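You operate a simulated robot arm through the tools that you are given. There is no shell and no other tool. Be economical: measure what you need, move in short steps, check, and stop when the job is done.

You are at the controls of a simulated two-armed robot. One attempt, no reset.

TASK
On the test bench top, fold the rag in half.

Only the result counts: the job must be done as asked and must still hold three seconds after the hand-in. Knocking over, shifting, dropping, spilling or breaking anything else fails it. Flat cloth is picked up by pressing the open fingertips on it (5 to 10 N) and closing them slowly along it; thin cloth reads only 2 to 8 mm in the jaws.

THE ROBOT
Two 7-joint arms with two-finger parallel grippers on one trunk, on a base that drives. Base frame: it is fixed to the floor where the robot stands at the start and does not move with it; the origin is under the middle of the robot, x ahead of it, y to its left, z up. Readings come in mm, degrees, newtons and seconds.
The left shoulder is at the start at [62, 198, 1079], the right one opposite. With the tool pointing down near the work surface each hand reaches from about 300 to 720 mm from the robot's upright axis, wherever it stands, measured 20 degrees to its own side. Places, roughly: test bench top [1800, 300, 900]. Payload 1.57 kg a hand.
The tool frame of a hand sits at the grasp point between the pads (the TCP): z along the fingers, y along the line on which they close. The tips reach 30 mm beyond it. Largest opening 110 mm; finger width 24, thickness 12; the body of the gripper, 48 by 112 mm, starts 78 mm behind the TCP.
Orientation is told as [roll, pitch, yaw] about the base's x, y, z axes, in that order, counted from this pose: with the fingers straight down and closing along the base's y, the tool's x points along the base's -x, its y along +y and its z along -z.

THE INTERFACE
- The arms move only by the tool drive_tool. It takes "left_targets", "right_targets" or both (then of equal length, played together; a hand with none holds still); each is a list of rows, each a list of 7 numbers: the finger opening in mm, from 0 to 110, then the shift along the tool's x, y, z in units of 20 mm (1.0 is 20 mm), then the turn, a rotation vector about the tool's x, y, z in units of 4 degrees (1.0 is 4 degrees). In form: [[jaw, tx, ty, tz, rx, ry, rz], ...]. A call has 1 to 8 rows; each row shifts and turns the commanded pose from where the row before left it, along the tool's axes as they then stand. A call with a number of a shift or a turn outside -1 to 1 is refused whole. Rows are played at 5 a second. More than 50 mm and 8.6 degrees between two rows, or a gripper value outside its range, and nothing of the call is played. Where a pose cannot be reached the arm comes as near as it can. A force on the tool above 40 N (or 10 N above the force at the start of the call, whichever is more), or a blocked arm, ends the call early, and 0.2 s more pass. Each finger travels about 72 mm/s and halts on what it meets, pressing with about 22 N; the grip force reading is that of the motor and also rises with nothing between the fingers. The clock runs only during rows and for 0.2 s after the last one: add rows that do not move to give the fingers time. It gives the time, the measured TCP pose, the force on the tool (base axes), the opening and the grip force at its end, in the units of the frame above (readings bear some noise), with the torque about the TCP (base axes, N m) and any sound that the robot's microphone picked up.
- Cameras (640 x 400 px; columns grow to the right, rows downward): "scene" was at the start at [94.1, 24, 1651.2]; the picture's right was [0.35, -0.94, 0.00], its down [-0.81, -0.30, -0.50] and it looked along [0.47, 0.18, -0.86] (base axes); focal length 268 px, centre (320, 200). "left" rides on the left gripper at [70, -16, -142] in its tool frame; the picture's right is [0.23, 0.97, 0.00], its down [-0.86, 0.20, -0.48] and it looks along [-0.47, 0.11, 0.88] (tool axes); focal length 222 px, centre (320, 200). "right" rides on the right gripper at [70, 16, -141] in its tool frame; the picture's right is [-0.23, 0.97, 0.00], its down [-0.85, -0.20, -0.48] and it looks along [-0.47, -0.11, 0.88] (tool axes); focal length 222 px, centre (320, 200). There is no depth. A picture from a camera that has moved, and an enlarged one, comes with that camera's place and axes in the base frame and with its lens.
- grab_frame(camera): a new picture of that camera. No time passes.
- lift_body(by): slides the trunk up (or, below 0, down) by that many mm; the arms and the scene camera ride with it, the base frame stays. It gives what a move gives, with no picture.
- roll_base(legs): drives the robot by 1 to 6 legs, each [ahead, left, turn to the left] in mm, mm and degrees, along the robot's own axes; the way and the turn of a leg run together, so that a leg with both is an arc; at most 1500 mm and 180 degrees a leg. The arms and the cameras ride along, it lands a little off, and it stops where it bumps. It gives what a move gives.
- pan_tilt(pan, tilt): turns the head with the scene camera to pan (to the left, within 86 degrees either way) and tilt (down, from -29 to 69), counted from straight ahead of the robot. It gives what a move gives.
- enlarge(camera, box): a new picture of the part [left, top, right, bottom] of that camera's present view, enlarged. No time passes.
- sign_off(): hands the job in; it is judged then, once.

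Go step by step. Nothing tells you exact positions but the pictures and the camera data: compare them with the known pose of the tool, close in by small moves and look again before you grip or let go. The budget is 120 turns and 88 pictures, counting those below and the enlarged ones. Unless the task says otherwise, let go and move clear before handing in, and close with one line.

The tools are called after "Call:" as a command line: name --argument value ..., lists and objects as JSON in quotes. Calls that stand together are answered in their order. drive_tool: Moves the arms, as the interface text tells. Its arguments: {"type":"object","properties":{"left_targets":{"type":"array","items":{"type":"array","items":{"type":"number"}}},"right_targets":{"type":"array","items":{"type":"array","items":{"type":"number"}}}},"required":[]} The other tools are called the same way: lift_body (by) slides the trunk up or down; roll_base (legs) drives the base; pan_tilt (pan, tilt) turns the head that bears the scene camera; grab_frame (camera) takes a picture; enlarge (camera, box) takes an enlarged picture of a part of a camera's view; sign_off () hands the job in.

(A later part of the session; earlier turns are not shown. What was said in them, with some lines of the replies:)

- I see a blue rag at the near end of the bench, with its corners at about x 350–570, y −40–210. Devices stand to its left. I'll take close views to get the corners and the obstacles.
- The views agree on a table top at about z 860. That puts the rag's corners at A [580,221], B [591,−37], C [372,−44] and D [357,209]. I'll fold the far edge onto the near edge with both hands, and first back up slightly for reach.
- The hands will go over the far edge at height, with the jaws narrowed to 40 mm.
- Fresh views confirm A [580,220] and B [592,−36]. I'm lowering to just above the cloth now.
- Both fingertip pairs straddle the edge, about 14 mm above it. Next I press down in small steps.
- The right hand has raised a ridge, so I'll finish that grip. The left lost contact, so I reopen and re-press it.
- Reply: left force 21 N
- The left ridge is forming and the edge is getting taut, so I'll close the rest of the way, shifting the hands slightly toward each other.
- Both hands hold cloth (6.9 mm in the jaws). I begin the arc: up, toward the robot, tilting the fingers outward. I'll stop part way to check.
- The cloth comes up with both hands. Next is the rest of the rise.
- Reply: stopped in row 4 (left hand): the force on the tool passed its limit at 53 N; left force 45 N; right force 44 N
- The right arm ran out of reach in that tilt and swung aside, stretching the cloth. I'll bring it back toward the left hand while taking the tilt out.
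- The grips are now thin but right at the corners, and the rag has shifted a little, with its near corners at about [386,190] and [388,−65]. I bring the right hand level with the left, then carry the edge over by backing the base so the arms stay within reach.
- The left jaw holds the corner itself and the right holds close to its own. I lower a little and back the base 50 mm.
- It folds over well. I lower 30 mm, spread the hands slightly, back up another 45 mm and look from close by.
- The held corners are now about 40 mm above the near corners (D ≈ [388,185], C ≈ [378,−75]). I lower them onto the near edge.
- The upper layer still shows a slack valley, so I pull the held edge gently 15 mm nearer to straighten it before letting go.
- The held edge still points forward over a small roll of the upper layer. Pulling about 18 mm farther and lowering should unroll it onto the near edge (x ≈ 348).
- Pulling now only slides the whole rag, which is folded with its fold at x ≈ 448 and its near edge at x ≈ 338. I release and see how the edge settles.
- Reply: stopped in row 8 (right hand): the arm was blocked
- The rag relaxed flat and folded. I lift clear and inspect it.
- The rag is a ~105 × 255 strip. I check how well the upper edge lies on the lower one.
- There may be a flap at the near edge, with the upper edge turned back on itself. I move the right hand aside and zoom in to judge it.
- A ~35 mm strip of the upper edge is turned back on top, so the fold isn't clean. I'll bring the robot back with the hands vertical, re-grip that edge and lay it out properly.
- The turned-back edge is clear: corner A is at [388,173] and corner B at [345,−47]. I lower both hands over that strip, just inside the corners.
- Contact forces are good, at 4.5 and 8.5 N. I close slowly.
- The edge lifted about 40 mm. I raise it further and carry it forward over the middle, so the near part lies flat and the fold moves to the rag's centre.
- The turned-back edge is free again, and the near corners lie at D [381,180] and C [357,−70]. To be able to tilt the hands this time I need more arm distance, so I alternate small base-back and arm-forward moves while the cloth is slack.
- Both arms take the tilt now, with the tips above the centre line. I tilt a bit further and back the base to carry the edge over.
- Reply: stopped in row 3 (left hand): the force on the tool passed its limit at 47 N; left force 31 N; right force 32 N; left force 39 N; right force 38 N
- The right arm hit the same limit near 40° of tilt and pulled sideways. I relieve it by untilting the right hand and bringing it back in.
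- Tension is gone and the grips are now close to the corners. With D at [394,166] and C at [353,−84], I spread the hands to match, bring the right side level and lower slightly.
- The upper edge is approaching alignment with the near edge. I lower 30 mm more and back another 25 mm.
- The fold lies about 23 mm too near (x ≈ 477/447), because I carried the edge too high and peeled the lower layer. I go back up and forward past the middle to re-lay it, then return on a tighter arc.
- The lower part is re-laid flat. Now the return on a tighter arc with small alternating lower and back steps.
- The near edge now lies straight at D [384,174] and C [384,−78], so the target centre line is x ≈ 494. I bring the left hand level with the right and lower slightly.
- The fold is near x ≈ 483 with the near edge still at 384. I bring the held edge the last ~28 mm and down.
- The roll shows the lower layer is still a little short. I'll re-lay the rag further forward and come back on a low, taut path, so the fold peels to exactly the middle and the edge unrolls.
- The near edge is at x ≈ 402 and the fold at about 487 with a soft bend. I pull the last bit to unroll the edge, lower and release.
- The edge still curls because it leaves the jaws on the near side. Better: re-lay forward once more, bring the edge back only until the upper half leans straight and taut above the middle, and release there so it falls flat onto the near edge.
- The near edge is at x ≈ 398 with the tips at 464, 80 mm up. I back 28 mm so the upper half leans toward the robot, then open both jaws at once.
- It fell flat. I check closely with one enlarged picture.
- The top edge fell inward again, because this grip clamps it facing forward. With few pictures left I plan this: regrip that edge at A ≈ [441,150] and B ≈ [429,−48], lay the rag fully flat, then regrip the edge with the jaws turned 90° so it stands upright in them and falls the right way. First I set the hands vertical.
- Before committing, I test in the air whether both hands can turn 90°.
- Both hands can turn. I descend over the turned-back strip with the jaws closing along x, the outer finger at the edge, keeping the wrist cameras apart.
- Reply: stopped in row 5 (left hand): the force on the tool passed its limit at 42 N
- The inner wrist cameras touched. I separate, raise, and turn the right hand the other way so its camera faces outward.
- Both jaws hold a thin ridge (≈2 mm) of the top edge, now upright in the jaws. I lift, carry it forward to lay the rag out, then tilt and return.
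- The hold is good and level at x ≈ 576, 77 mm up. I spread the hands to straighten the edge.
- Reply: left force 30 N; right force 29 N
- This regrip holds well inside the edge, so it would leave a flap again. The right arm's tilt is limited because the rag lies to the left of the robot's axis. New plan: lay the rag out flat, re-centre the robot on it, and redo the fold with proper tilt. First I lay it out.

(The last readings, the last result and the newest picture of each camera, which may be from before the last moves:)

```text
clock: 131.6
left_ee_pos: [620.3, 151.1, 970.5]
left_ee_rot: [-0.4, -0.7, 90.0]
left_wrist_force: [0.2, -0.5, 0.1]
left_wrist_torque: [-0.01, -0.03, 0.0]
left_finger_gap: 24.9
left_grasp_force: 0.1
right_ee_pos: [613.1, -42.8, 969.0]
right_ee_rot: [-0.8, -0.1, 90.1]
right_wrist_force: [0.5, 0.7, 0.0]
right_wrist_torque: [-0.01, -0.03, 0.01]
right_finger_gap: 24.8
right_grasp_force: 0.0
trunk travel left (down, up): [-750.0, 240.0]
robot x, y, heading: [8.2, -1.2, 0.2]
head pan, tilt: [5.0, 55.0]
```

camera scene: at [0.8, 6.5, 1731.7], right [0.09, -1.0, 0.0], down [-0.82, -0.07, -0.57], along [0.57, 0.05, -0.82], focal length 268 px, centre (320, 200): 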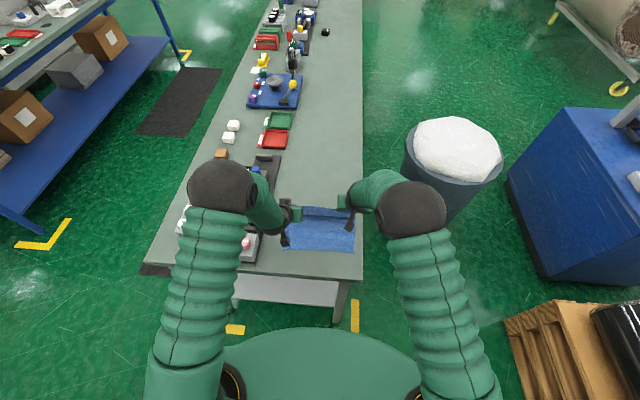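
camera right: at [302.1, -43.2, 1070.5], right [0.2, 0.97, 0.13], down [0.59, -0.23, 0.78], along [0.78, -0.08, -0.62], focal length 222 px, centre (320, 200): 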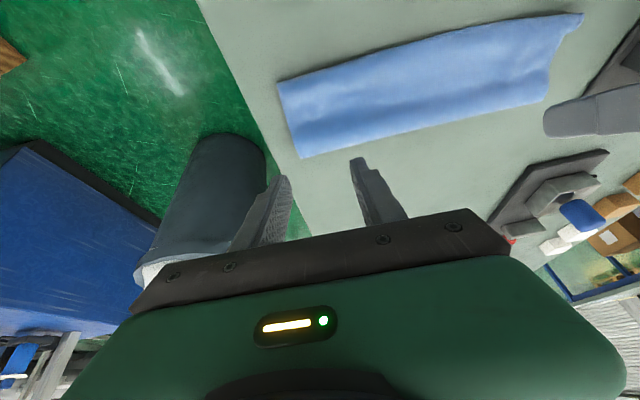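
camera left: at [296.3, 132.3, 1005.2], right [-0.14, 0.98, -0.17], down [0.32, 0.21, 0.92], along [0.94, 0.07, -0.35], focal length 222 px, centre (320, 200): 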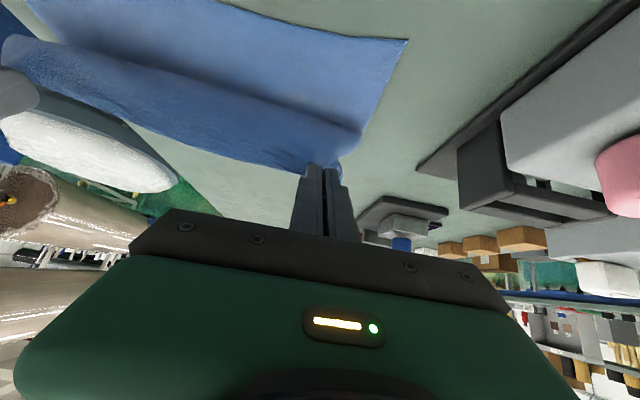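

Released. I turn both hands back, lift the trunk, and re-centre the base 60 mm to the left and back for a clear look.

Call:
drive_tool --left_targets '[[30, 0, 0, 0, 0, 0, 1], [30, 0, 0, 0, 0, 0, 1], [30, 0, 0, 0, 0, 0, 1], [30, 0, 0, 0, 0, 0, 1], [30, 0, 0, 0, 0, 0, 1], [30, 0, 0, 0, 0, 0, 1], [30, 0, 0, 0, 0, 0, 1], [30, 0, 0, 0, 0, 0, 1]]' --right_targets '[[30, 0, 0, 0, 0, 0, 1], [30, 0, 0, 0, 0, 0, 1], [30, 0, 0, 0, 0, 0, 1], [30, 0, 0, 0, 0, 0, 1], [30, 0, 0, 0, 0, 0, 1], [30, 0, 0, 0, 0, 0, 1], [30, 0, 0, 0, 0, 0, 1], [30, 0, 0, 0, 0, 0, 1]]'

Call:
drive_tool --left_targets '[[30, 0, 0, 0, 0, 0, 1], [30, 0, 0, 0, 0, 0, 1], [30, 0, 0, 0, 0, 0, 1], [30, 0, 0, 0, 0, 0, 1], [30, 0, 0, 0, 0, 0, 1], [30, 0, 0, 0, 0, 0, 1], [30, 0, 0, 0, 0, 0, 1], [30, 0, 0, 0, 0, 0, 1]]' --right_targets '[[30, 0, 0, 0, 0, 0, 1], [30, 0, 0, 0, 0, 0, 1], [30, 0, 0, 0, 0, 0, 1], [30, 0, 0, 0, 0, 0, 1], [30, 0, 0, 0, 0, 0, 1], [30, 0, 0, 0, 0, 0, 1], [30, 0, 0, 0, 0, 0, 1], [30, 0, 0, 0, 0, 0, 1]]'

Call:
drive_tool --left_targets '[[30, 0, 0, 0, 0, 0, 1], [30, 0, 0, 0, 0, 0, 1], [30, 0, 0, 0, 0, 0, 1], [30, 0, 0, 0, 0, 0, 1], [30, 0, 0, 0, 0, 0, 1], [30, 0, 0, 0, 0, 0, 1], [30, 0, 0, 0, 0, 0, 0.5], [30, 0, 0, 0, 0, 0, 0]]' --right_targets '[[30, 0, 0, 0, 0, 0, 1], [30, 0, 0, 0, 0, 0, 1], [30, 0, 0, 0, 0, 0, 1], [30, 0, 0, 0, 0, 0, 1], [30, 0, 0, 0, 0, 0, 1], [30, 0, 0, 0, 0, 0, 1], [30, 0, 0, 0, 0, 0, 0.5], [30, 0, 0, 0, 0, 0, 0]]'

Call:
lift_body --by 90

Call:
roll_base --legs '[[-270, 0, 0], [0, 60, 0]]'

```text
clock: 133.4
left_ee_pos: [622.2, 150.7, 968.7]
left_ee_rot: [0.1, -0.8, 57.8]
left_wrist_force: [0.5, 0.2, 0.2]
left_wrist_torque: [0.01, 0.01, 0.02]
left_finger_gap: 30.1
left_grasp_force: 0.1
right_ee_pos: [614.1, -41.4, 968.7]
right_ee_rot: [-0.6, -0.6, 57.9]
right_wrist_force: [-0.1, -0.6, -0.2]
right_wrist_torque: [0.02, 0.02, 0.01]
right_finger_gap: 30.0
right_grasp_force: 0.2
trunk travel left (down, up): [-750.0, 240.0]
robot x, y, heading: [9.6, -2.6, 0.3]
head pan, tilt: [5.0, 55.0]
```

```text
clock: 135.2
left_ee_pos: [622.1, 150.6, 968.6]
left_ee_rot: [0.5, -0.6, 25.9]
left_wrist_force: [-0.6, 0.6, 0.1]
left_wrist_torque: [0.08, -0.03, 0.0]
left_finger_gap: 30.2
left_grasp_force: 0.0
right_ee_pos: [613.9, -42.5, 970.1]
right_ee_rot: [-0.3, -0.7, 26.0]
right_wrist_force: [-1.0, 0.0, 0.3]
right_wrist_torque: [0.02, 0.03, -0.01]
right_finger_gap: 30.2
right_grasp_force: 0.0
trunk travel left (down, up): [-750.0, 240.0]
robot x, y, heading: [9.7, 1.1, 0.2]
head pan, tilt: [5.0, 55.0]
```

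```text
clock: 137.0
left_ee_pos: [621.8, 151.6, 968.8]
left_ee_rot: [0.6, -0.3, 0.0]
left_wrist_force: [0.2, -0.4, -0.1]
left_wrist_torque: [0.01, 0.0, 0.01]
left_finger_gap: 30.1
left_grasp_force: 0.1
right_ee_pos: [613.2, -41.2, 968.4]
right_ee_rot: [0.2, -0.9, 0.1]
right_wrist_force: [-0.1, 0.5, 0.7]
right_wrist_torque: [0.03, -0.02, 0.02]
right_finger_gap: 30.0
right_grasp_force: 0.1
trunk travel left (down, up): [-750.0, 240.0]
robot x, y, heading: [11.3, 2.2, 0.1]
head pan, tilt: [5.0, 55.0]
```

```text
clock: 138.2
left_ee_pos: [622.3, 150.8, 1059.1]
left_ee_rot: [0.9, -0.3, 0.0]
left_wrist_force: [-0.8, 0.1, -1.1]
left_wrist_torque: [-0.02, 0.03, 0.01]
left_finger_gap: 29.8
left_grasp_force: 0.1
right_ee_pos: [614.2, -42.5, 1058.8]
right_ee_rot: [0.2, -0.8, 0.1]
right_wrist_force: [-0.8, -0.2, 0.2]
right_wrist_torque: [0.01, -0.04, -0.01]
right_finger_gap: 29.8
right_grasp_force: 0.1
trunk travel left (down, up): [-840.0, 150.0]
robot x, y, heading: [4.3, 3.0, 0.4]
head pan, tilt: [5.0, 55.0]
```

```text
clock: 140.7
left_ee_pos: [352.2, 187.6, 1060.3]
left_ee_rot: [1.6, -0.2, -0.3]
left_wrist_force: [0.2, -1.6, -0.8]
left_wrist_torque: [0.11, 0.02, -0.02]
left_finger_gap: 30.1
left_grasp_force: 0.1
right_ee_pos: [345.8, -8.0, 1056.4]
right_ee_rot: [1.0, -0.7, -0.1]
right_wrist_force: [0.7, -0.5, -0.7]
right_wrist_torque: [0.16, 0.02, -0.01]
right_finger_gap: 30.0
right_grasp_force: 0.1
trunk travel left (down, up): [-840.0, 150.0]
robot x, y, heading: [-257.8, 52.8, 0.1]
head pan, tilt: [5.0, 55.0]
```

Call:
drive_tool --left_targets '[[30, 0, 1, 0, 0, 0, 0], [30, 0, 1, 0, 0, 0, 0], [30, 0, 1, 0, 0, 0, 0], [30, 0, 1, 0, 0, 0, 0], [30, 0, 1, 0, 0, 0, 0], [30, 0, 0, 0, 0, 0, 0]]' --right_targets '[[30, 0, -1, 0, 0, 0, 0], [30, 0, -1, 0, 0, 0, 0], [30, 0, -1, 0, 0, 0, 0], [30, 0, -1, 0, 0, 0, 0], [30, 0, -1, 0, 0, 0, 0], [30, 0, 0, 0, 0, 0, 0]]'

Call:
enlarge --camera "scene" --box '[279, 152, 387, 240]'

```text
clock: 142.1
left_ee_pos: [349.8, 312.4, 1059.8]
left_ee_rot: [0.3, -0.4, -0.1]
left_wrist_force: [0.2, 0.1, -0.4]
left_wrist_torque: [0.0, 0.0, -0.02]
left_finger_gap: 30.3
left_grasp_force: 0.2
right_ee_pos: [343.3, -80.9, 1060.1]
right_ee_rot: [-0.2, -0.9, 0.1]
right_wrist_force: [0.0, -1.1, 0.4]
right_wrist_torque: [0.02, 0.03, 0.02]
right_finger_gap: 30.1
right_grasp_force: 0.1
trunk travel left (down, up): [-840.0, 150.0]
robot x, y, heading: [-261.7, 60.2, 0.3]
head pan, tilt: [5.0, 55.0]
```

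```text
4.55 times, centred on (333, 196) of scene
camera zoom: at [-154.4, 86.1, 1821.4], right [0.09, -1.0, 0.01], down [-0.82, -0.08, -0.57], along [0.57, 0.04, -0.82], focal length 1219 px, centre (261, 218)
```

zoom: 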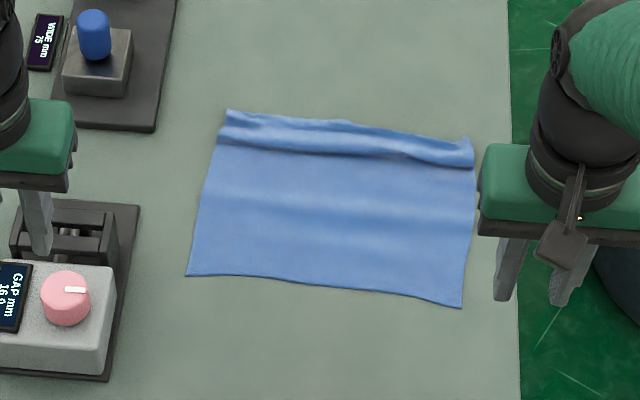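

The rag is flat again. Its corners are D [443,196], C [435,−59], A [645,179] and B [627,−67], with a low wrinkle near x 597. I go back over the far edge with the robot centred, at L [637,155] and R [626,−42].

Call:
drive_tool --left_targets '[[30, 0, -1, 0, 0, 0, 0], [30, 0, -1, 0, 0, 0, 0], [30, 0, -1, 0, 0, 0, 0], [30, 0, -1, 0, 0, 0, 0], [30, 0, -1, 0, 0, 0, 0], [30, 0, -1, 0, 0, 0, 0], [30, 0, -1, 0, 0, 0, 0], [30, 0, -0.9, 0, 0, 0, 0]]' --right_targets '[[30, 0, 0.5, 0, 0, 0, 0], [30, 0, 0.5, 0, 0, 0, 0], [30, 0, 0.5, 0, 0, 0, 0], [30, 0, 0.45, 0, 0, 0, 0], [30, 0, 0, 0, 0, 0, 0], [30, 0, 0, 0, 0, 0, 0], [30, 0, 0, 0, 0, 0, 0], [30, 0, 0, 0, 0, 0, 0]]'

Call:
roll_base --legs '[[284, 0, 0]]'

Call:
lift_body --by -90

Call:
drive_tool --left_targets '[[30, 0, 0, 0, 0, 0, 0], [30, 0, 0, 0, 0, 0, 0]]' --right_targets '[[30, 0, 0, 0, 0, 0, 0], [30, 0, 0, 0, 0, 0, 0]]'

```text
clock: 143.9
left_ee_pos: [349.9, 143.2, 1060.1]
left_ee_rot: [0.9, -0.5, -0.2]
left_wrist_force: [-0.7, 1.6, 0.4]
left_wrist_torque: [-0.01, 0.02, -0.01]
left_finger_gap: 30.0
left_grasp_force: 0.1
right_ee_pos: [341.9, -51.8, 1059.1]
right_ee_rot: [0.2, -0.9, -0.1]
right_wrist_force: [-0.2, 0.1, 0.2]
right_wrist_torque: [-0.01, 0.01, -0.02]
right_finger_gap: 30.0
right_grasp_force: 0.0
trunk travel left (down, up): [-840.0, 150.0]
robot x, y, heading: [-262.2, 54.6, 0.2]
head pan, tilt: [5.0, 55.0]
```

```text
clock: 145.9
left_ee_pos: [632.4, 137.8, 1061.6]
left_ee_rot: [1.0, -0.6, -0.2]
left_wrist_force: [-0.2, -0.3, 0.4]
left_wrist_torque: [-0.01, 0.0, -0.04]
left_finger_gap: 29.8
left_grasp_force: 0.0
right_ee_pos: [624.2, -58.1, 1060.7]
right_ee_rot: [0.5, -1.1, -0.2]
right_wrist_force: [-0.2, 0.8, -0.3]
right_wrist_torque: [-0.05, -0.03, 0.01]
right_finger_gap: 30.0
right_grasp_force: 0.0
trunk travel left (down, up): [-840.0, 150.0]
robot x, y, heading: [23.4, 57.9, 0.2]
head pan, tilt: [5.0, 55.0]
```

```text
clock: 147.2
left_ee_pos: [631.4, 138.3, 971.8]
left_ee_rot: [1.2, -0.6, -0.4]
left_wrist_force: [0.2, -1.1, 0.1]
left_wrist_torque: [0.01, -0.01, -0.03]
left_finger_gap: 30.0
left_grasp_force: 0.2
right_ee_pos: [624.4, -59.2, 971.1]
right_ee_rot: [0.6, -1.1, -0.2]
right_wrist_force: [0.5, 0.6, -0.2]
right_wrist_torque: [0.03, 0.0, 0.04]
right_finger_gap: 29.8
right_grasp_force: 0.0
trunk travel left (down, up): [-750.0, 240.0]
robot x, y, heading: [24.0, 53.5, -0.1]
head pan, tilt: [5.0, 55.0]
```

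```text
clock: 147.8
left_ee_pos: [631.4, 136.8, 971.8]
left_ee_rot: [1.1, -0.6, -0.3]
left_wrist_force: [0.4, 0.0, 0.5]
left_wrist_torque: [-0.01, 0.02, 0.01]
left_finger_gap: 30.2
left_grasp_force: 0.0
right_ee_pos: [623.6, -58.5, 970.0]
right_ee_rot: [0.5, -1.0, -0.2]
right_wrist_force: [0.2, 0.4, -0.9]
right_wrist_torque: [0.02, 0.0, 0.02]
right_finger_gap: 29.8
right_grasp_force: 0.2
trunk travel left (down, up): [-750.0, 240.0]
robot x, y, heading: [24.9, 55.9, 0.2]
head pan, tilt: [5.0, 55.0]
```

Call:
drive_tool --left_targets '[[34, -0.28, 0.9, 0, 0.27, 0.1, 0], [34, 0, 0, 1, 0, 0, 0], [34, 0, 0, 1, 0, 0, 0], [34, 0, 0, 1, 0, 0, 0], [34, 0, 0, 0.4, 0, 0, 0], [34, 0, 0, 0.3, 0, 0, 0], [34, 0, 0, 0.05, 0, 0, 0], [34, 0, 0, 0, 0, 0, 0]]' --right_targets '[[34, -0.12, 0.83, 0, 0.12, 0.25, 0], [34, 0, 0, 1, 0, 0, 0], [34, 0, 0, 1, 0, 0, 0], [34, 0, 0, 0.9, 0, 0, 0], [34, 0, 0, 0.4, 0, 0, 0], [34, 0, 0, 0.3, 0, 0, 0], [34, 0, 0, 0.05, 0, 0, 0], [34, 0, 0, 0, 0, 0, 0]]'

```text
clock: 149.6
left_ee_pos: [636.7, 155.6, 896.8]
left_ee_rot: [0.1, 0.0, -0.3]
left_wrist_force: [0.0, 0.0, 0.0]
left_wrist_torque: [-0.01, -0.02, -0.03]
left_finger_gap: 33.8
left_grasp_force: 0.0
right_ee_pos: [627.4, -42.4, 896.8]
right_ee_rot: [0.0, 0.0, -0.2]
right_wrist_force: [-0.6, -0.1, 0.9]
right_wrist_torque: [0.03, 0.02, -0.01]
right_finger_gap: 33.9
right_grasp_force: 0.0
trunk travel left (down, up): [-750.0, 240.0]
robot x, y, heading: [21.9, 56.7, 0.3]
head pan, tilt: [5.0, 55.0]
```

Call:
drive_tool --left_targets '[[34, 0, 0, 0.15, 0, 0, 0], [34, 0, 0, 0.08, 0, 0, 0], [34, 0, 0, 0, 0, 0, 0]]' --right_targets '[[34, 0, 0, 0.15, 0, 0, 0], [34, 0, 0, 0.08, 0, 0, 0], [34, 0, 0, 0, 0, 0, 0]]'

```text
clock: 150.4
left_ee_pos: [637.0, 155.7, 892.2]
left_ee_rot: [0.1, -0.2, -0.3]
left_wrist_force: [-0.1, -0.1, 0.5]
left_wrist_torque: [-0.01, -0.01, 0.02]
left_finger_gap: 33.9
left_grasp_force: 0.1
right_ee_pos: [627.9, -42.7, 893.8]
right_ee_rot: [0.0, 0.0, -0.2]
right_wrist_force: [-0.1, -0.8, -0.8]
right_wrist_torque: [-0.01, 0.0, -0.04]
right_finger_gap: 33.8
right_grasp_force: 0.0
trunk travel left (down, up): [-750.0, 240.0]
robot x, y, heading: [22.4, 53.4, 0.0]
head pan, tilt: [5.0, 55.0]
```

Call:
drive_tool --left_targets '[[34, 0, 0, 0.06, 0, 0, 0], [34, 0, 0, 0.03, 0, 0, 0], [34, 0, 0, 0, 0, 0, 0]]' --right_targets '[[34, 0, 0, 0.08, 0, 0, 0], [34, 0, 0, 0.05, 0, 0, 0], [34, 0, 0, 0, 0, 0, 0]]'

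```text
clock: 151.2
left_ee_pos: [637.4, 155.1, 891.7]
left_ee_rot: [0.0, -0.3, -0.3]
left_wrist_force: [1.2, 0.5, 5.7]
left_wrist_torque: [0.0, -0.01, 0.01]
left_finger_gap: 34.0
left_grasp_force: 0.1
right_ee_pos: [625.7, -41.5, 891.5]
right_ee_rot: [-0.1, -0.1, -0.2]
right_wrist_force: [0.6, -0.2, 6.2]
right_wrist_torque: [0.01, -0.01, 0.01]
right_finger_gap: 34.0
right_grasp_force: 0.1
trunk travel left (down, up): [-750.0, 240.0]
robot x, y, heading: [22.0, 54.9, 0.0]
head pan, tilt: [5.0, 55.0]
```

Call:
drive_tool --left_targets '[[32, 0, 0, 0.04, 0, 0, 0], [29, 0, 0, 0, 0, 0, 0], [26, 0, 0, 0, 0, 0, 0], [23, 0, 0, 0, 0, 0, 0], [20, 0, 0, 0, 0, 0, 0], [17, 0, 0, 0, 0, 0, 0]]' --right_targets '[[32, 0, 0, 0.04, 0, 0, 0], [29, 0, 0, 0, 0, 0, 0], [26, 0, 0, 0, 0, 0, 0], [23, 0, 0, 0, 0, 0, 0], [20, 0, 0, 0, 0, 0, 0], [17, 0, 0, 0, 0, 0, 0]]'

Call:
drive_tool --left_targets '[[14, 0, 0, 0, 0, 0, 0], [11, 0, 0, 0, 0, 0, 0], [8, 0, 0, 0, 0, 0, 0], [5, 0, 0, 0, 0, 0, 0], [2, 0, 0, 0, 0, 0, 0], [0, 0, 0, 0, 0, 0, 0], [0, 0, 0, 0, 0, 0, 0]]' --right_targets '[[14, 0, 0, 0, 0, 0, 0], [11, 0, 0, 0, 0, 0, 0], [8, 0, 0, 0, 0, 0, 0], [5, 0, 0, 0, 0, 0, 0], [2, 0, 0, 0, 0, 0, 0], [0, 0, 0, 0, 0, 0, 0], [0, 0, 0, 0, 0, 0, 0]]'

```text
clock: 152.6
left_ee_pos: [635.4, 154.6, 892.2]
left_ee_rot: [0.0, -0.3, -0.4]
left_wrist_force: [-0.1, -2.8, 10.9]
left_wrist_torque: [-0.1, 0.05, -0.02]
left_finger_gap: 17.7
left_grasp_force: 0.2
right_ee_pos: [625.6, -42.7, 890.1]
right_ee_rot: [0.0, -0.3, -0.1]
right_wrist_force: [-0.1, 2.6, 13.7]
right_wrist_torque: [0.11, 0.08, -0.01]
right_finger_gap: 17.1
right_grasp_force: 0.4
trunk travel left (down, up): [-750.0, 240.0]
robot x, y, heading: [23.6, 52.5, 0.0]
head pan, tilt: [5.0, 55.0]
```

```text
clock: 154.2
left_ee_pos: [634.6, 153.9, 891.6]
left_ee_rot: [-0.1, -0.3, -0.4]
left_wrist_force: [-0.4, -17.2, 14.3]
left_wrist_torque: [-0.52, 0.1, 0.12]
left_finger_gap: 2.9
left_grasp_force: 22.4
right_ee_pos: [625.8, -42.1, 891.6]
right_ee_rot: [0.2, -0.2, -0.2]
right_wrist_force: [1.0, 16.2, 12.0]
right_wrist_torque: [0.53, 0.1, -0.17]
right_finger_gap: 2.6
right_grasp_force: 21.7
trunk travel left (down, up): [-750.0, 240.0]
robot x, y, heading: [25.1, 54.4, -0.0]
head pan, tilt: [5.0, 55.0]
```

Both corners are gripped (the tension between the hands confirms it). I relax inward, lift, back off for slack, then tilt stepwise.

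Call:
drive_tool --left_targets '[[0, 0, -0.2, -0.5, 0, 0, 0], [0, 0.2, -0.1, -1, 0, 0, 0], [0, 0.4, 0, -0.8, 0, 0, 0], [0, 0, 0, 0, 0, 0, 0]]' --right_targets '[[0, 0, 0.2, -0.5, 0, 0, 0], [0, 0.2, 0.1, -1, 0, 0, 0], [0, 0.4, 0, -0.8, 0, 0, 0], [0, 0, 0, 0, 0, 0, 0]]'

Call:
roll_base --legs '[[-50, 0, 0]]'

Call:
drive_tool --left_targets '[[0, 0, 0, -0.8, 0, -1, 0], [0, 0, 0, -0.8, 0, -1, 0], [0, 0, 0, 0, 0, -1, 0], [0, 0, 0, 0, 0, -1, 0], [0, 0, 0, 0, 0, -1, 0], [0, 0, 0, 0, 0, -1, 0], [0, 0, 0, 0, 0, 0, 0]]' --right_targets '[[0, 0, 0, -0.8, 0, -1, 0], [0, 0, 0, -0.8, 0, -1, 0], [0, 0, 0, 0, 0, -1, 0], [0, 0, 0, 0, 0, -1, 0], [0, 0, 0, 0, 0, -1, 0], [0, 0, 0, 0, 0, -1, 0], [0, 0, 0, 0, 0, 0, 0]]'

Call:
drive_tool --left_targets '[[0, 0, 0, 0, 0, -1, 0], [0, 0, 0, 0, 0, -1, 0], [0, 0, 0, 0, 0, 0, 0]]' --right_targets '[[0, 0, 0, 0, 0, -1, 0], [0, 0, 0, 0, 0, -1, 0], [0, 0, 0, 0, 0, 0, 0]]'

```text
clock: 155.2
left_ee_pos: [627.4, 149.1, 935.3]
left_ee_rot: [0.1, 0.0, -0.2]
left_wrist_force: [-0.2, -1.5, 0.7]
left_wrist_torque: [-0.07, 0.01, 0.03]
left_finger_gap: 1.8
left_grasp_force: 21.1
right_ee_pos: [617.6, -36.4, 933.4]
right_ee_rot: [-0.1, 0.1, -0.2]
right_wrist_force: [-0.6, 1.8, -0.6]
right_wrist_torque: [0.01, -0.03, -0.04]
right_finger_gap: 2.7
right_grasp_force: 22.1
trunk travel left (down, up): [-750.0, 240.0]
robot x, y, heading: [25.7, 55.2, 0.1]
head pan, tilt: [5.0, 55.0]
```

```text
clock: 156.1
left_ee_pos: [582.7, 149.1, 930.2]
left_ee_rot: [0.1, 0.5, -0.3]
left_wrist_force: [0.8, 0.3, -0.3]
left_wrist_torque: [-0.01, 0.0, -0.01]
left_finger_gap: 2.2
left_grasp_force: 21.3
right_ee_pos: [572.4, -35.5, 931.1]
right_ee_rot: [0.0, 0.4, -0.3]
right_wrist_force: [0.4, 0.9, -0.5]
right_wrist_torque: [-0.02, 0.03, 0.01]
right_finger_gap: 2.6
right_grasp_force: 21.7
trunk travel left (down, up): [-750.0, 240.0]
robot x, y, heading: [-26.2, 54.4, 0.1]
head pan, tilt: [5.0, 55.0]
```

```text
clock: 157.7
left_ee_pos: [573.0, 149.5, 968.8]
left_ee_rot: [0.1, -24.3, -0.3]
left_wrist_force: [0.0, -1.4, -0.3]
left_wrist_torque: [-0.01, 0.01, 0.0]
left_finger_gap: 2.1
left_grasp_force: 22.1
right_ee_pos: [561.6, -35.3, 969.8]
right_ee_rot: [0.1, -24.4, -0.2]
right_wrist_force: [0.3, 0.8, -0.5]
right_wrist_torque: [0.05, 0.03, -0.01]
right_finger_gap: 2.3
right_grasp_force: 21.6
trunk travel left (down, up): [-750.0, 240.0]
robot x, y, heading: [-27.9, 53.6, 0.1]
head pan, tilt: [5.0, 55.0]
```

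```text
clock: 158.5
left_ee_pos: [573.5, 149.0, 968.1]
left_ee_rot: [0.1, -32.2, -0.3]
left_wrist_force: [0.1, -1.0, -0.5]
left_wrist_torque: [-0.03, 0.03, -0.03]
left_finger_gap: 1.9
left_grasp_force: 21.7
right_ee_pos: [561.5, -36.7, 968.3]
right_ee_rot: [0.0, -32.2, -0.4]
right_wrist_force: [0.0, 0.8, 0.6]
right_wrist_torque: [0.02, 0.03, 0.03]
right_finger_gap: 2.4
right_grasp_force: 21.9
trunk travel left (down, up): [-750.0, 240.0]
robot x, y, heading: [-25.2, 53.2, 0.1]
head pan, tilt: [5.0, 55.0]
```

Call:
drive_tool --left_targets '[[0, 0, 0, 0, 0, -1, 0], [0, 0, 0, 0, 0, 0, 0]]' --right_targets '[[0, 0, 0, 0, 0, -1, 0], [0, 0, 0, 0, 0, 0, 0]]'

Call:
drive_tool --left_targets '[[0, 0, 0, 0, 0, -1, 0], [0, 0, 0, 0, 0, 0, 0]]' --right_targets '[[0, 0, 0, 0, 0, -1, 0], [0, 0, 0, 0, 0, 0, 0]]'

```text
clock: 159.1
left_ee_pos: [573.2, 149.1, 968.6]
left_ee_rot: [0.1, -36.3, -0.5]
left_wrist_force: [0.4, -1.1, 0.7]
left_wrist_torque: [-0.02, -0.01, -0.03]
left_finger_gap: 1.7
left_grasp_force: 21.5
right_ee_pos: [562.4, -36.2, 968.8]
right_ee_rot: [0.0, -36.1, -0.1]
right_wrist_force: [0.8, 0.9, -0.7]
right_wrist_torque: [0.04, 0.01, 0.01]
right_finger_gap: 2.3
right_grasp_force: 22.4
trunk travel left (down, up): [-750.0, 240.0]
robot x, y, heading: [-29.1, 56.7, -0.1]
head pan, tilt: [5.0, 55.0]
```

```text
clock: 159.7
left_ee_pos: [571.8, 148.8, 969.5]
left_ee_rot: [0.1, -40.3, -0.3]
left_wrist_force: [-0.2, 0.4, -0.4]
left_wrist_torque: [-0.02, -0.02, -0.01]
left_finger_gap: 1.8
left_grasp_force: 21.9
right_ee_pos: [562.1, -35.2, 969.0]
right_ee_rot: [-0.1, -40.2, -0.2]
right_wrist_force: [0.2, 1.1, 0.1]
right_wrist_torque: [0.02, 0.0, 0.0]
right_finger_gap: 2.5
right_grasp_force: 21.6
trunk travel left (down, up): [-750.0, 240.0]
robot x, y, heading: [-27.6, 59.4, 0.1]
head pan, tilt: [5.0, 55.0]
```

Centring worked: 40° with no drift on either arm. I continue one step at a time.

Call:
drive_tool --left_targets '[[0, 0, 0, 0, 0, -1, 0], [0, 0, 0, 0, 0, 0, 0]]' --right_targets '[[0, 0, 0, 0, 0, -1, 0], [0, 0, 0, 0, 0, 0, 0]]'

Call:
drive_tool --left_targets '[[0, 0, 0, 0, 0, -1, 0], [0, 0, 0, 0, 0, 0, 0]]' --right_targets '[[0, 0, 0, 0, 0, -1, 0], [0, 0, 0, 0, 0, 0, 0]]'

```text
clock: 160.3
left_ee_pos: [572.4, 148.8, 969.5]
left_ee_rot: [0.0, -44.2, -0.5]
left_wrist_force: [-0.3, -4.3, -0.7]
left_wrist_torque: [-0.12, 0.0, -0.07]
left_finger_gap: 2.0
left_grasp_force: 21.4
right_ee_pos: [563.6, -40.5, 974.3]
right_ee_rot: [0.5, -44.5, -1.1]
right_wrist_force: [0.9, 4.6, -0.1]
right_wrist_torque: [0.11, 0.01, 0.08]
right_finger_gap: 2.1
right_grasp_force: 21.9
trunk travel left (down, up): [-750.0, 240.0]
robot x, y, heading: [-25.5, 59.3, -0.0]
head pan, tilt: [5.0, 55.0]
```

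```text
clock: 160.9
left_ee_pos: [575.4, 150.9, 974.6]
left_ee_rot: [-0.4, -48.5, 0.3]
left_wrist_force: [-0.2, -12.4, -0.6]
left_wrist_torque: [-0.4, 0.02, -0.22]
left_finger_gap: 2.4
left_grasp_force: 22.6
right_ee_pos: [567.6, -43.3, 977.6]
right_ee_rot: [0.9, -48.7, -2.0]
right_wrist_force: [0.0, 14.1, 0.1]
right_wrist_torque: [0.39, -0.01, 0.19]
right_finger_gap: 2.4
right_grasp_force: 22.1
trunk travel left (down, up): [-750.0, 240.0]
robot x, y, heading: [-28.5, 53.9, 0.2]
head pan, tilt: [5.0, 55.0]
```

Call:
drive_tool --left_targets '[[0, -0.65, 0, 0.75, 0, 0, 0], [0, -0.65, 0, 0.75, 0, 0, 0], [0, 0, 0, 0, 0, 0, 0]]' --right_targets '[[0, -0.65, 0, 0.75, 0, 0, 0], [0, -0.65, 0, 0.75, 0, 0, 0], [0, 0, 0, 0, 0, 0, 0]]'

Call:
drive_tool --left_targets '[[0, 0, 0, 0, 0, -1, 0], [0, 0, 0, 0, 0, 0, 0]]' --right_targets '[[0, 0, 0, 0, 0, -1, 0], [0, 0, 0, 0, 0, 0, 0]]'

```text
clock: 161.7
left_ee_pos: [611.7, 148.7, 967.4]
left_ee_rot: [0.1, -48.3, -0.5]
left_wrist_force: [-0.4, -0.1, -0.6]
left_wrist_torque: [-0.06, 0.0, -0.03]
left_finger_gap: 2.2
left_grasp_force: 22.0
right_ee_pos: [599.7, -36.3, 967.4]
right_ee_rot: [-0.1, -48.2, -0.1]
right_wrist_force: [-0.2, 0.5, 0.3]
right_wrist_torque: [0.02, 0.0, 0.03]
right_finger_gap: 2.7
right_grasp_force: 22.1
trunk travel left (down, up): [-750.0, 240.0]
robot x, y, heading: [-27.2, 51.3, 0.0]
head pan, tilt: [5.0, 55.0]
```

```text
clock: 162.3
left_ee_pos: [611.0, 149.4, 968.3]
left_ee_rot: [0.1, -52.3, -0.4]
left_wrist_force: [-0.1, -0.6, 0.8]
left_wrist_torque: [-0.03, 0.03, -0.03]
left_finger_gap: 2.0
left_grasp_force: 22.1
right_ee_pos: [601.7, -35.6, 968.6]
right_ee_rot: [0.0, -52.2, -0.2]
right_wrist_force: [-0.7, 0.9, -0.5]
right_wrist_torque: [-0.03, 0.0, 0.01]
right_finger_gap: 2.5
right_grasp_force: 22.1
trunk travel left (down, up): [-750.0, 240.0]
robot x, y, heading: [-29.4, 58.3, 0.4]
head pan, tilt: [5.0, 55.0]
```

Giving the arms more distance removes the limit. I back the base, reach farther, and tilt further.

Call:
roll_base --legs '[[-75, 0, 0]]'

Call:
drive_tool --left_targets '[[0, -0.61, 0, 0.79, 0, 0, 0], [0, -0.61, 0, 0.79, 0, 0, 0], [0, 0, 0, 0, 0, -1, 0], [0, 0, 0, 0, 0, 0, 0]]' --right_targets '[[0, -0.61, 0, 0.79, 0, 0, 0], [0, -0.61, 0, 0.79, 0, 0, 0], [0, 0, 0, 0, 0, -1, 0], [0, 0, 0, 0, 0, 0, 0]]'

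Call:
drive_tool --left_targets '[[0, 0, 0, 0, 0, -1, 0], [0, 0, 0, 0, 0, 0, 0]]' --right_targets '[[0, 0, 0, 0, 0, -1, 0], [0, 0, 0, 0, 0, 0, 0]]'

Call:
drive_tool --left_targets '[[0, 0, 0, 0, 0, -1, 0], [0, 0, 0, 0, 0, 0, 0]]' --right_targets '[[0, 0, 0, 0, 0, -1, 0], [0, 0, 0, 0, 0, 0, 0]]'

```text
clock: 163.3
left_ee_pos: [540.8, 149.6, 964.5]
left_ee_rot: [0.2, -51.9, -0.4]
left_wrist_force: [-0.5, -1.0, -0.3]
left_wrist_torque: [-0.07, -0.01, -0.03]
left_finger_gap: 2.0
left_grasp_force: 21.9
right_ee_pos: [531.4, -37.0, 965.0]
right_ee_rot: [0.0, -51.9, -0.2]
right_wrist_force: [0.7, 0.1, 0.4]
right_wrist_torque: [0.0, 0.03, 0.03]
right_finger_gap: 2.4
right_grasp_force: 21.9
trunk travel left (down, up): [-750.0, 240.0]
robot x, y, heading: [-100.4, 54.0, 0.1]
head pan, tilt: [5.0, 55.0]
```

```text
clock: 164.3
left_ee_pos: [574.1, 148.1, 969.2]
left_ee_rot: [0.1, -56.5, -0.4]
left_wrist_force: [0.6, -0.6, -0.1]
left_wrist_torque: [0.03, 0.02, -0.04]
left_finger_gap: 2.0
left_grasp_force: 21.7
right_ee_pos: [563.3, -35.3, 969.9]
right_ee_rot: [0.0, -56.5, -0.2]
right_wrist_force: [-0.1, 0.9, -0.1]
right_wrist_torque: [0.01, 0.03, 0.0]
right_finger_gap: 2.6
right_grasp_force: 22.0
trunk travel left (down, up): [-750.0, 240.0]
robot x, y, heading: [-105.3, 53.5, 0.1]
head pan, tilt: [5.0, 55.0]
```

```text
clock: 164.9
left_ee_pos: [573.9, 148.0, 969.8]
left_ee_rot: [0.1, -60.3, -0.4]
left_wrist_force: [-0.2, -0.7, -0.2]
left_wrist_torque: [0.01, -0.02, 0.0]
left_finger_gap: 1.8
left_grasp_force: 22.2
right_ee_pos: [564.2, -36.0, 972.1]
right_ee_rot: [-0.1, -60.4, -0.2]
right_wrist_force: [-0.2, 0.0, 0.4]
right_wrist_torque: [-0.04, -0.01, -0.01]
right_finger_gap: 2.4
right_grasp_force: 21.7
trunk travel left (down, up): [-750.0, 240.0]
robot x, y, heading: [-97.3, 55.1, 0.1]
head pan, tilt: [5.0, 55.0]
```

```text
clock: 165.5
left_ee_pos: [573.7, 148.4, 971.7]
left_ee_rot: [0.1, -64.4, -0.3]
left_wrist_force: [-0.4, -1.3, -0.8]
left_wrist_torque: [-0.01, 0.0, 0.01]
left_finger_gap: 1.8
left_grasp_force: 22.1
right_ee_pos: [563.7, -35.5, 969.2]
right_ee_rot: [-0.1, -64.3, -0.1]
right_wrist_force: [-0.1, 0.8, -0.5]
right_wrist_torque: [0.05, 0.0, 0.03]
right_finger_gap: 2.7
right_grasp_force: 22.4
trunk travel left (down, up): [-750.0, 240.0]
robot x, y, heading: [-99.0, 60.0, -0.2]
head pan, tilt: [5.0, 55.0]
```

64° with no drift. One more small distance step to 72°, lower 20 mm to lay the rag down, then back the base to the release point.

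Call:
roll_base --legs '[[-36, 0, 0]]'

Call:
drive_tool --left_targets '[[0, -0.4, 0, 0.81, 0, 0, 0], [0, -0.4, 0, 0.81, 0, 0, 0], [0, 0, 0, 0, 0, -1, 0], [0, 0, 0, 0, 0, 0, 0]]' --right_targets '[[0, -0.4, 0, 0.81, 0, 0, 0], [0, -0.4, 0, 0.81, 0, 0, 0], [0, 0, 0, 0, 0, -1, 0], [0, 0, 0, 0, 0, 0, 0]]'

Call:
drive_tool --left_targets '[[0, 0, 0, 0, 0, -1, 0], [0, 0, 0, 0, 0, 0, 0]]' --right_targets '[[0, 0, 0, 0, 0, -1, 0], [0, 0, 0, 0, 0, 0, 0]]'

Call:
drive_tool --left_targets '[[0, 0.48, 0, 0.15, 0, 0, 0], [0, 0.48, 0, 0.15, 0, 0, 0], [0, 0, 0, 0, 0, 0, 0]]' --right_targets '[[0, 0.48, 0, 0.15, 0, 0, 0], [0, 0.48, 0, 0.15, 0, 0, 0], [0, 0, 0, 0, 0, 0, 0]]'

```text
clock: 166.4
left_ee_pos: [545.6, 147.6, 963.7]
left_ee_rot: [0.1, -64.0, -0.4]
left_wrist_force: [0.2, -0.2, 1.0]
left_wrist_torque: [-0.05, -0.01, -0.02]
left_finger_gap: 2.2
left_grasp_force: 22.1
right_ee_pos: [534.0, -37.6, 964.4]
right_ee_rot: [0.0, -64.0, -0.3]
right_wrist_force: [-0.2, 0.0, 0.2]
right_wrist_torque: [0.02, -0.02, 0.03]
right_finger_gap: 2.5
right_grasp_force: 21.3
trunk travel left (down, up): [-750.0, 240.0]
robot x, y, heading: [-137.5, 53.8, 0.3]
head pan, tilt: [5.0, 55.0]
```

```text
clock: 167.4
left_ee_pos: [571.7, 147.4, 971.9]
left_ee_rot: [0.3, -68.6, -0.4]
left_wrist_force: [0.2, 0.2, -0.1]
left_wrist_torque: [0.0, 0.0, -0.02]
left_finger_gap: 2.1
left_grasp_force: 22.0
right_ee_pos: [561.5, -36.6, 972.4]
right_ee_rot: [0.1, -68.6, -0.2]
right_wrist_force: [-1.2, 1.3, -0.1]
right_wrist_torque: [-0.03, -0.01, 0.02]
right_finger_gap: 2.6
right_grasp_force: 22.1
trunk travel left (down, up): [-750.0, 240.0]
robot x, y, heading: [-138.0, 58.0, 0.1]
head pan, tilt: [5.0, 55.0]
```

```text
clock: 168.0
left_ee_pos: [570.8, 148.7, 972.3]
left_ee_rot: [0.2, -72.6, -0.5]
left_wrist_force: [-0.2, 0.6, 0.5]
left_wrist_torque: [0.0, 0.02, 0.0]
left_finger_gap: 2.0
left_grasp_force: 21.9
right_ee_pos: [561.2, -36.2, 971.9]
right_ee_rot: [0.1, -72.5, -0.3]
right_wrist_force: [0.5, 1.0, -0.5]
right_wrist_torque: [0.01, 0.0, 0.05]
right_finger_gap: 2.8
right_grasp_force: 21.6
trunk travel left (down, up): [-750.0, 240.0]
robot x, y, heading: [-138.2, 58.9, 0.3]
head pan, tilt: [5.0, 55.0]
```

```text
clock: 168.8
left_ee_pos: [572.6, 148.6, 951.0]
left_ee_rot: [0.2, -72.6, -0.5]
left_wrist_force: [-0.2, -0.9, 0.2]
left_wrist_torque: [-0.02, 0.01, 0.01]
left_finger_gap: 2.0
left_grasp_force: 21.6
right_ee_pos: [561.1, -35.4, 952.0]
right_ee_rot: [0.0, -72.5, -0.3]
right_wrist_force: [0.1, 0.2, 0.6]
right_wrist_torque: [0.02, -0.01, 0.01]
right_finger_gap: 2.6
right_grasp_force: 21.8
trunk travel left (down, up): [-750.0, 240.0]
robot x, y, heading: [-133.9, 55.0, 0.0]
head pan, tilt: [5.0, 55.0]
```

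Call:
drive_tool --left_targets '[[0, 0, 0.2, 0, 0, 0, 0], [0, 0, 0, 0, 0, 0, 0]]' --right_targets '[[0, 0, -0.2, 0, 0, 0, 0], [0, 0, 0, 0, 0, 0, 0]]'

Call:
roll_base --legs '[[-60, 0, 0]]'

Call:
roll_base --legs '[[-42, 0, 0]]'

Call:
drive_tool --left_targets '[[0, 0.48, 0, 0.15, 0, 0, 0], [0, 0.48, 0, 0.15, 0, 0, 0], [0, 0, 0, 0, 0, 0, 0]]' --right_targets '[[0, 0.48, 0, 0.15, 0, 0, 0], [0, 0.48, 0, 0.15, 0, 0, 0], [0, 0, 0, 0, 0, 0, 0]]'

Call:
roll_base --legs '[[-18, 0, 0]]'

Call:
drive_tool --left_targets '[[0, 0, 0, 0, 0, 0, 0], [0, 0, 0, 0, 0, 0, 0]]' --right_targets '[[0, 0, 0, 0, 0, 0, 0], [0, 0, 0, 0, 0, 0, 0]]'

```text
clock: 169.4
left_ee_pos: [574.0, 152.0, 951.7]
left_ee_rot: [0.0, -72.4, -0.4]
left_wrist_force: [-1.7, -7.2, 0.2]
left_wrist_torque: [-0.18, -0.03, -0.16]
left_finger_gap: 2.1
left_grasp_force: 21.5
right_ee_pos: [561.4, -40.2, 951.4]
right_ee_rot: [0.2, -72.5, -0.3]
right_wrist_force: [-0.1, 6.7, -0.5]
right_wrist_torque: [0.15, 0.01, 0.18]
right_finger_gap: 2.5
right_grasp_force: 22.1
trunk travel left (down, up): [-750.0, 240.0]
robot x, y, heading: [-136.0, 58.4, 0.1]
head pan, tilt: [5.0, 55.0]
```

```text
clock: 170.3
left_ee_pos: [518.5, 152.0, 946.0]
left_ee_rot: [0.2, -72.2, -0.5]
left_wrist_force: [-0.4, -8.5, -0.3]
left_wrist_torque: [-0.15, 0.02, -0.22]
left_finger_gap: 2.0
left_grasp_force: 21.9
right_ee_pos: [508.1, -39.5, 946.9]
right_ee_rot: [0.0, -72.1, -0.3]
right_wrist_force: [0.5, 9.5, -0.8]
right_wrist_torque: [0.19, 0.0, 0.23]
right_finger_gap: 2.3
right_grasp_force: 22.5
trunk travel left (down, up): [-750.0, 240.0]
robot x, y, heading: [-197.6, 55.1, -0.1]
head pan, tilt: [5.0, 55.0]
```

```text
clock: 171.2
left_ee_pos: [473.5, 151.8, 948.5]
left_ee_rot: [0.1, -72.4, -0.6]
left_wrist_force: [0.1, -6.9, 0.1]
left_wrist_torque: [-0.12, 0.0, -0.21]
left_finger_gap: 2.1
left_grasp_force: 21.8
right_ee_pos: [463.3, -40.0, 948.6]
right_ee_rot: [0.1, -72.4, -0.2]
right_wrist_force: [0.4, 8.2, -0.8]
right_wrist_torque: [0.15, 0.01, 0.22]
right_finger_gap: 2.5
right_grasp_force: 22.1
trunk travel left (down, up): [-750.0, 240.0]
robot x, y, heading: [-236.4, 55.8, 0.0]
head pan, tilt: [5.0, 55.0]
```

```text
clock: 172.0
left_ee_pos: [465.9, 153.0, 935.1]
left_ee_rot: [0.0, -72.9, -0.5]
left_wrist_force: [-0.8, -7.2, 1.2]
left_wrist_torque: [-0.12, -0.01, -0.16]
left_finger_gap: 2.0
left_grasp_force: 22.1
right_ee_pos: [455.8, -39.5, 935.2]
right_ee_rot: [0.3, -72.9, -0.2]
right_wrist_force: [-0.4, 6.3, 0.0]
right_wrist_torque: [0.1, -0.03, 0.19]
right_finger_gap: 2.4
right_grasp_force: 22.0
trunk travel left (down, up): [-750.0, 240.0]
robot x, y, heading: [-237.4, 55.3, -0.0]
head pan, tilt: [5.0, 55.0]
```

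```text
clock: 172.8
left_ee_pos: [450.6, 153.4, 931.0]
left_ee_rot: [0.1, -72.6, -0.5]
left_wrist_force: [0.2, -7.8, -0.3]
left_wrist_torque: [-0.16, -0.01, -0.22]
left_finger_gap: 2.2
left_grasp_force: 21.4
right_ee_pos: [444.0, -38.8, 933.0]
right_ee_rot: [0.1, -72.5, -0.1]
right_wrist_force: [0.3, 7.9, 0.0]
right_wrist_torque: [0.12, -0.01, 0.21]
right_finger_gap: 2.2
right_grasp_force: 22.2
trunk travel left (down, up): [-750.0, 240.0]
robot x, y, heading: [-258.7, 53.9, 0.1]
head pan, tilt: [5.0, 55.0]
```

```text
clock: 173.4
left_ee_pos: [448.0, 151.2, 934.0]
left_ee_rot: [0.1, -72.9, -0.5]
left_wrist_force: [0.0, -5.6, -0.3]
left_wrist_torque: [-0.11, 0.03, -0.14]
left_finger_gap: 2.2
left_grasp_force: 21.4
right_ee_pos: [438.3, -40.1, 934.8]
right_ee_rot: [0.2, -72.9, -0.1]
right_wrist_force: [0.9, 5.5, -0.5]
right_wrist_torque: [0.11, 0.01, 0.2]
right_finger_gap: 2.4
right_grasp_force: 21.3
trunk travel left (down, up): [-750.0, 240.0]
robot x, y, heading: [-262.6, 54.7, -0.2]
head pan, tilt: [5.0, 55.0]
```

I take the last small step (tips ≈ 22 mm ahead of the near edge, 50 mm up), relax the sideways tension, and release.

Call:
drive_tool --left_targets '[[0, 0.36, -0.05, 0.11, 0, 0, 0], [0, 0.36, -0.05, 0.11, 0, 0, 0], [0, 0, 0, 0, 0, 0, 0]]' --right_targets '[[0, 0.36, 0.05, 0.11, 0, 0, 0], [0, 0.36, 0.05, 0.11, 0, 0, 0], [0, 0, 0, 0, 0, 0, 0]]'

Call:
roll_base --legs '[[-13, 0, 0]]'

Call:
drive_tool --left_targets '[[0, 0, 0, 0, 0, 0, 0], [40, 0, 0, 0, 0, 0, 0], [60, 0, 0, 0, 0, 0, 0], [60, 0, 0, 0, 0, 0, 0], [60, 0, 0, 0, 0, 0, 0], [60, 0, 0, 0, 0, 0, 0], [60, 0, 0, 0, 0, 0, 0], [60, 0, 0, 0, 0, 0, 0]]' --right_targets '[[0, 0, 0, 0, 0, 0, 0], [40, 0, 0, 0, 0, 0, 0], [60, 0, 0, 0, 0, 0, 0], [60, 0, 0, 0, 0, 0, 0], [60, 0, 0, 0, 0, 0, 0], [60, 0, 0, 0, 0, 0, 0], [60, 0, 0, 0, 0, 0, 0], [60, 0, 0, 0, 0, 0, 0]]'

```text
clock: 174.2
left_ee_pos: [445.9, 149.0, 920.2]
left_ee_rot: [0.1, -72.8, -0.5]
left_wrist_force: [-0.6, -3.4, 1.2]
left_wrist_torque: [-0.07, 0.0, -0.11]
left_finger_gap: 2.0
left_grasp_force: 21.7
right_ee_pos: [436.9, -37.0, 922.6]
right_ee_rot: [0.2, -73.0, -0.1]
right_wrist_force: [0.3, 2.9, 0.4]
right_wrist_torque: [0.07, -0.01, 0.11]
right_finger_gap: 2.9
right_grasp_force: 21.5
trunk travel left (down, up): [-750.0, 240.0]
robot x, y, heading: [-258.1, 56.5, 0.3]
head pan, tilt: [5.0, 55.0]
```

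```text
clock: 175.0
left_ee_pos: [436.8, 150.9, 916.4]
left_ee_rot: [0.2, -72.7, -0.5]
left_wrist_force: [0.2, -2.1, 0.1]
left_wrist_torque: [-0.05, -0.04, -0.06]
left_finger_gap: 2.3
left_grasp_force: 21.9
right_ee_pos: [427.4, -37.7, 919.5]
right_ee_rot: [0.1, -72.7, 0.0]
right_wrist_force: [0.8, 2.4, 0.0]
right_wrist_torque: [0.06, -0.01, 0.07]
right_finger_gap: 2.6
right_grasp_force: 22.3
trunk travel left (down, up): [-750.0, 240.0]
robot x, y, heading: [-269.6, 57.8, 0.3]
head pan, tilt: [5.0, 55.0]
```

```text
clock: 176.8
left_ee_pos: [432.2, 149.6, 920.8]
left_ee_rot: [0.2, -73.0, -0.5]
left_wrist_force: [-0.2, -0.2, -0.8]
left_wrist_torque: [0.04, 0.01, -0.01]
left_finger_gap: 60.0
left_grasp_force: 0.1
right_ee_pos: [421.7, -36.7, 922.9]
right_ee_rot: [0.1, -73.0, -0.3]
right_wrist_force: [0.3, 0.5, 0.3]
right_wrist_torque: [0.02, 0.02, 0.02]
right_finger_gap: 59.9
right_grasp_force: 0.0
trunk travel left (down, up): [-750.0, 240.0]
robot x, y, heading: [-272.9, 55.6, 0.1]
head pan, tilt: [5.0, 55.0]
```

The edge is released. I back the fingers out along their axis, lift clear, and hand in.

Call:
drive_tool --left_targets '[[60, 0, 0, -0.8, 0, 0, 0], [60, -0.3, 0, -1, 0, 0, 0], [60, -0.5, 0, -1, 0, 0, 0], [60, -0.8, 0, -0.5, 0, 0, 0], [60, -0.8, 0, 0, 0, 0, 0]]' --right_targets '[[60, 0, 0, -0.8, 0, 0, 0], [60, -0.3, 0, -1, 0, 0, 0], [60, -0.5, 0, -1, 0, 0, 0], [60, -0.8, 0, -0.5, 0, 0, 0], [60, -0.8, 0, 0, 0, 0, 0]]'

Call:
lift_body --by 120

```text
clock: 178.0
left_ee_pos: [383.0, 151.3, 986.0]
left_ee_rot: [0.1, -73.0, -0.5]
left_wrist_force: [0.3, -0.2, 0.4]
left_wrist_torque: [0.01, -0.03, 0.02]
left_finger_gap: 59.9
left_grasp_force: 0.0
right_ee_pos: [371.8, -36.9, 988.1]
right_ee_rot: [0.0, -73.0, -0.1]
right_wrist_force: [1.0, 0.2, -0.6]
right_wrist_torque: [-0.01, -0.03, -0.01]
right_finger_gap: 60.2
right_grasp_force: 0.1
trunk travel left (down, up): [-750.0, 240.0]
robot x, y, heading: [-270.5, 57.3, 0.1]
head pan, tilt: [5.0, 55.0]
```

```text
clock: 179.5
left_ee_pos: [383.4, 150.4, 1107.5]
left_ee_rot: [0.1, -73.0, -0.6]
left_wrist_force: [-0.1, -0.6, 0.5]
left_wrist_torque: [0.0, -0.02, -0.03]
left_finger_gap: 60.0
left_grasp_force: 0.0
right_ee_pos: [372.9, -36.4, 1108.4]
right_ee_rot: [0.1, -73.0, -0.2]
right_wrist_force: [0.0, 0.2, 1.5]
right_wrist_torque: [-0.01, 0.05, -0.01]
right_finger_gap: 60.0
right_grasp_force: 0.0
trunk travel left (down, up): [-870.0, 120.0]
robot x, y, heading: [-272.9, 56.0, 0.2]
head pan, tilt: [5.0, 55.0]
```

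Both hands are empty and clear. All the pictures are used, so I can't look at the final fold; I hand in now.

Call:
sign_off

```text
The job is handed in.
```

I folded the rag's far edge over onto its near edge and let go, but I couldn't confirm the final fold because I had used up all the pictures by then. Earlier tries left the top edge turned back by 35–50 mm. For the last one I tilted the hands further, and the readings showed both jaws holding the edge until I opened them. Both hands are empty and clear, and as far as the earlier pictures and force readings show, nothing else on the bench was touched.
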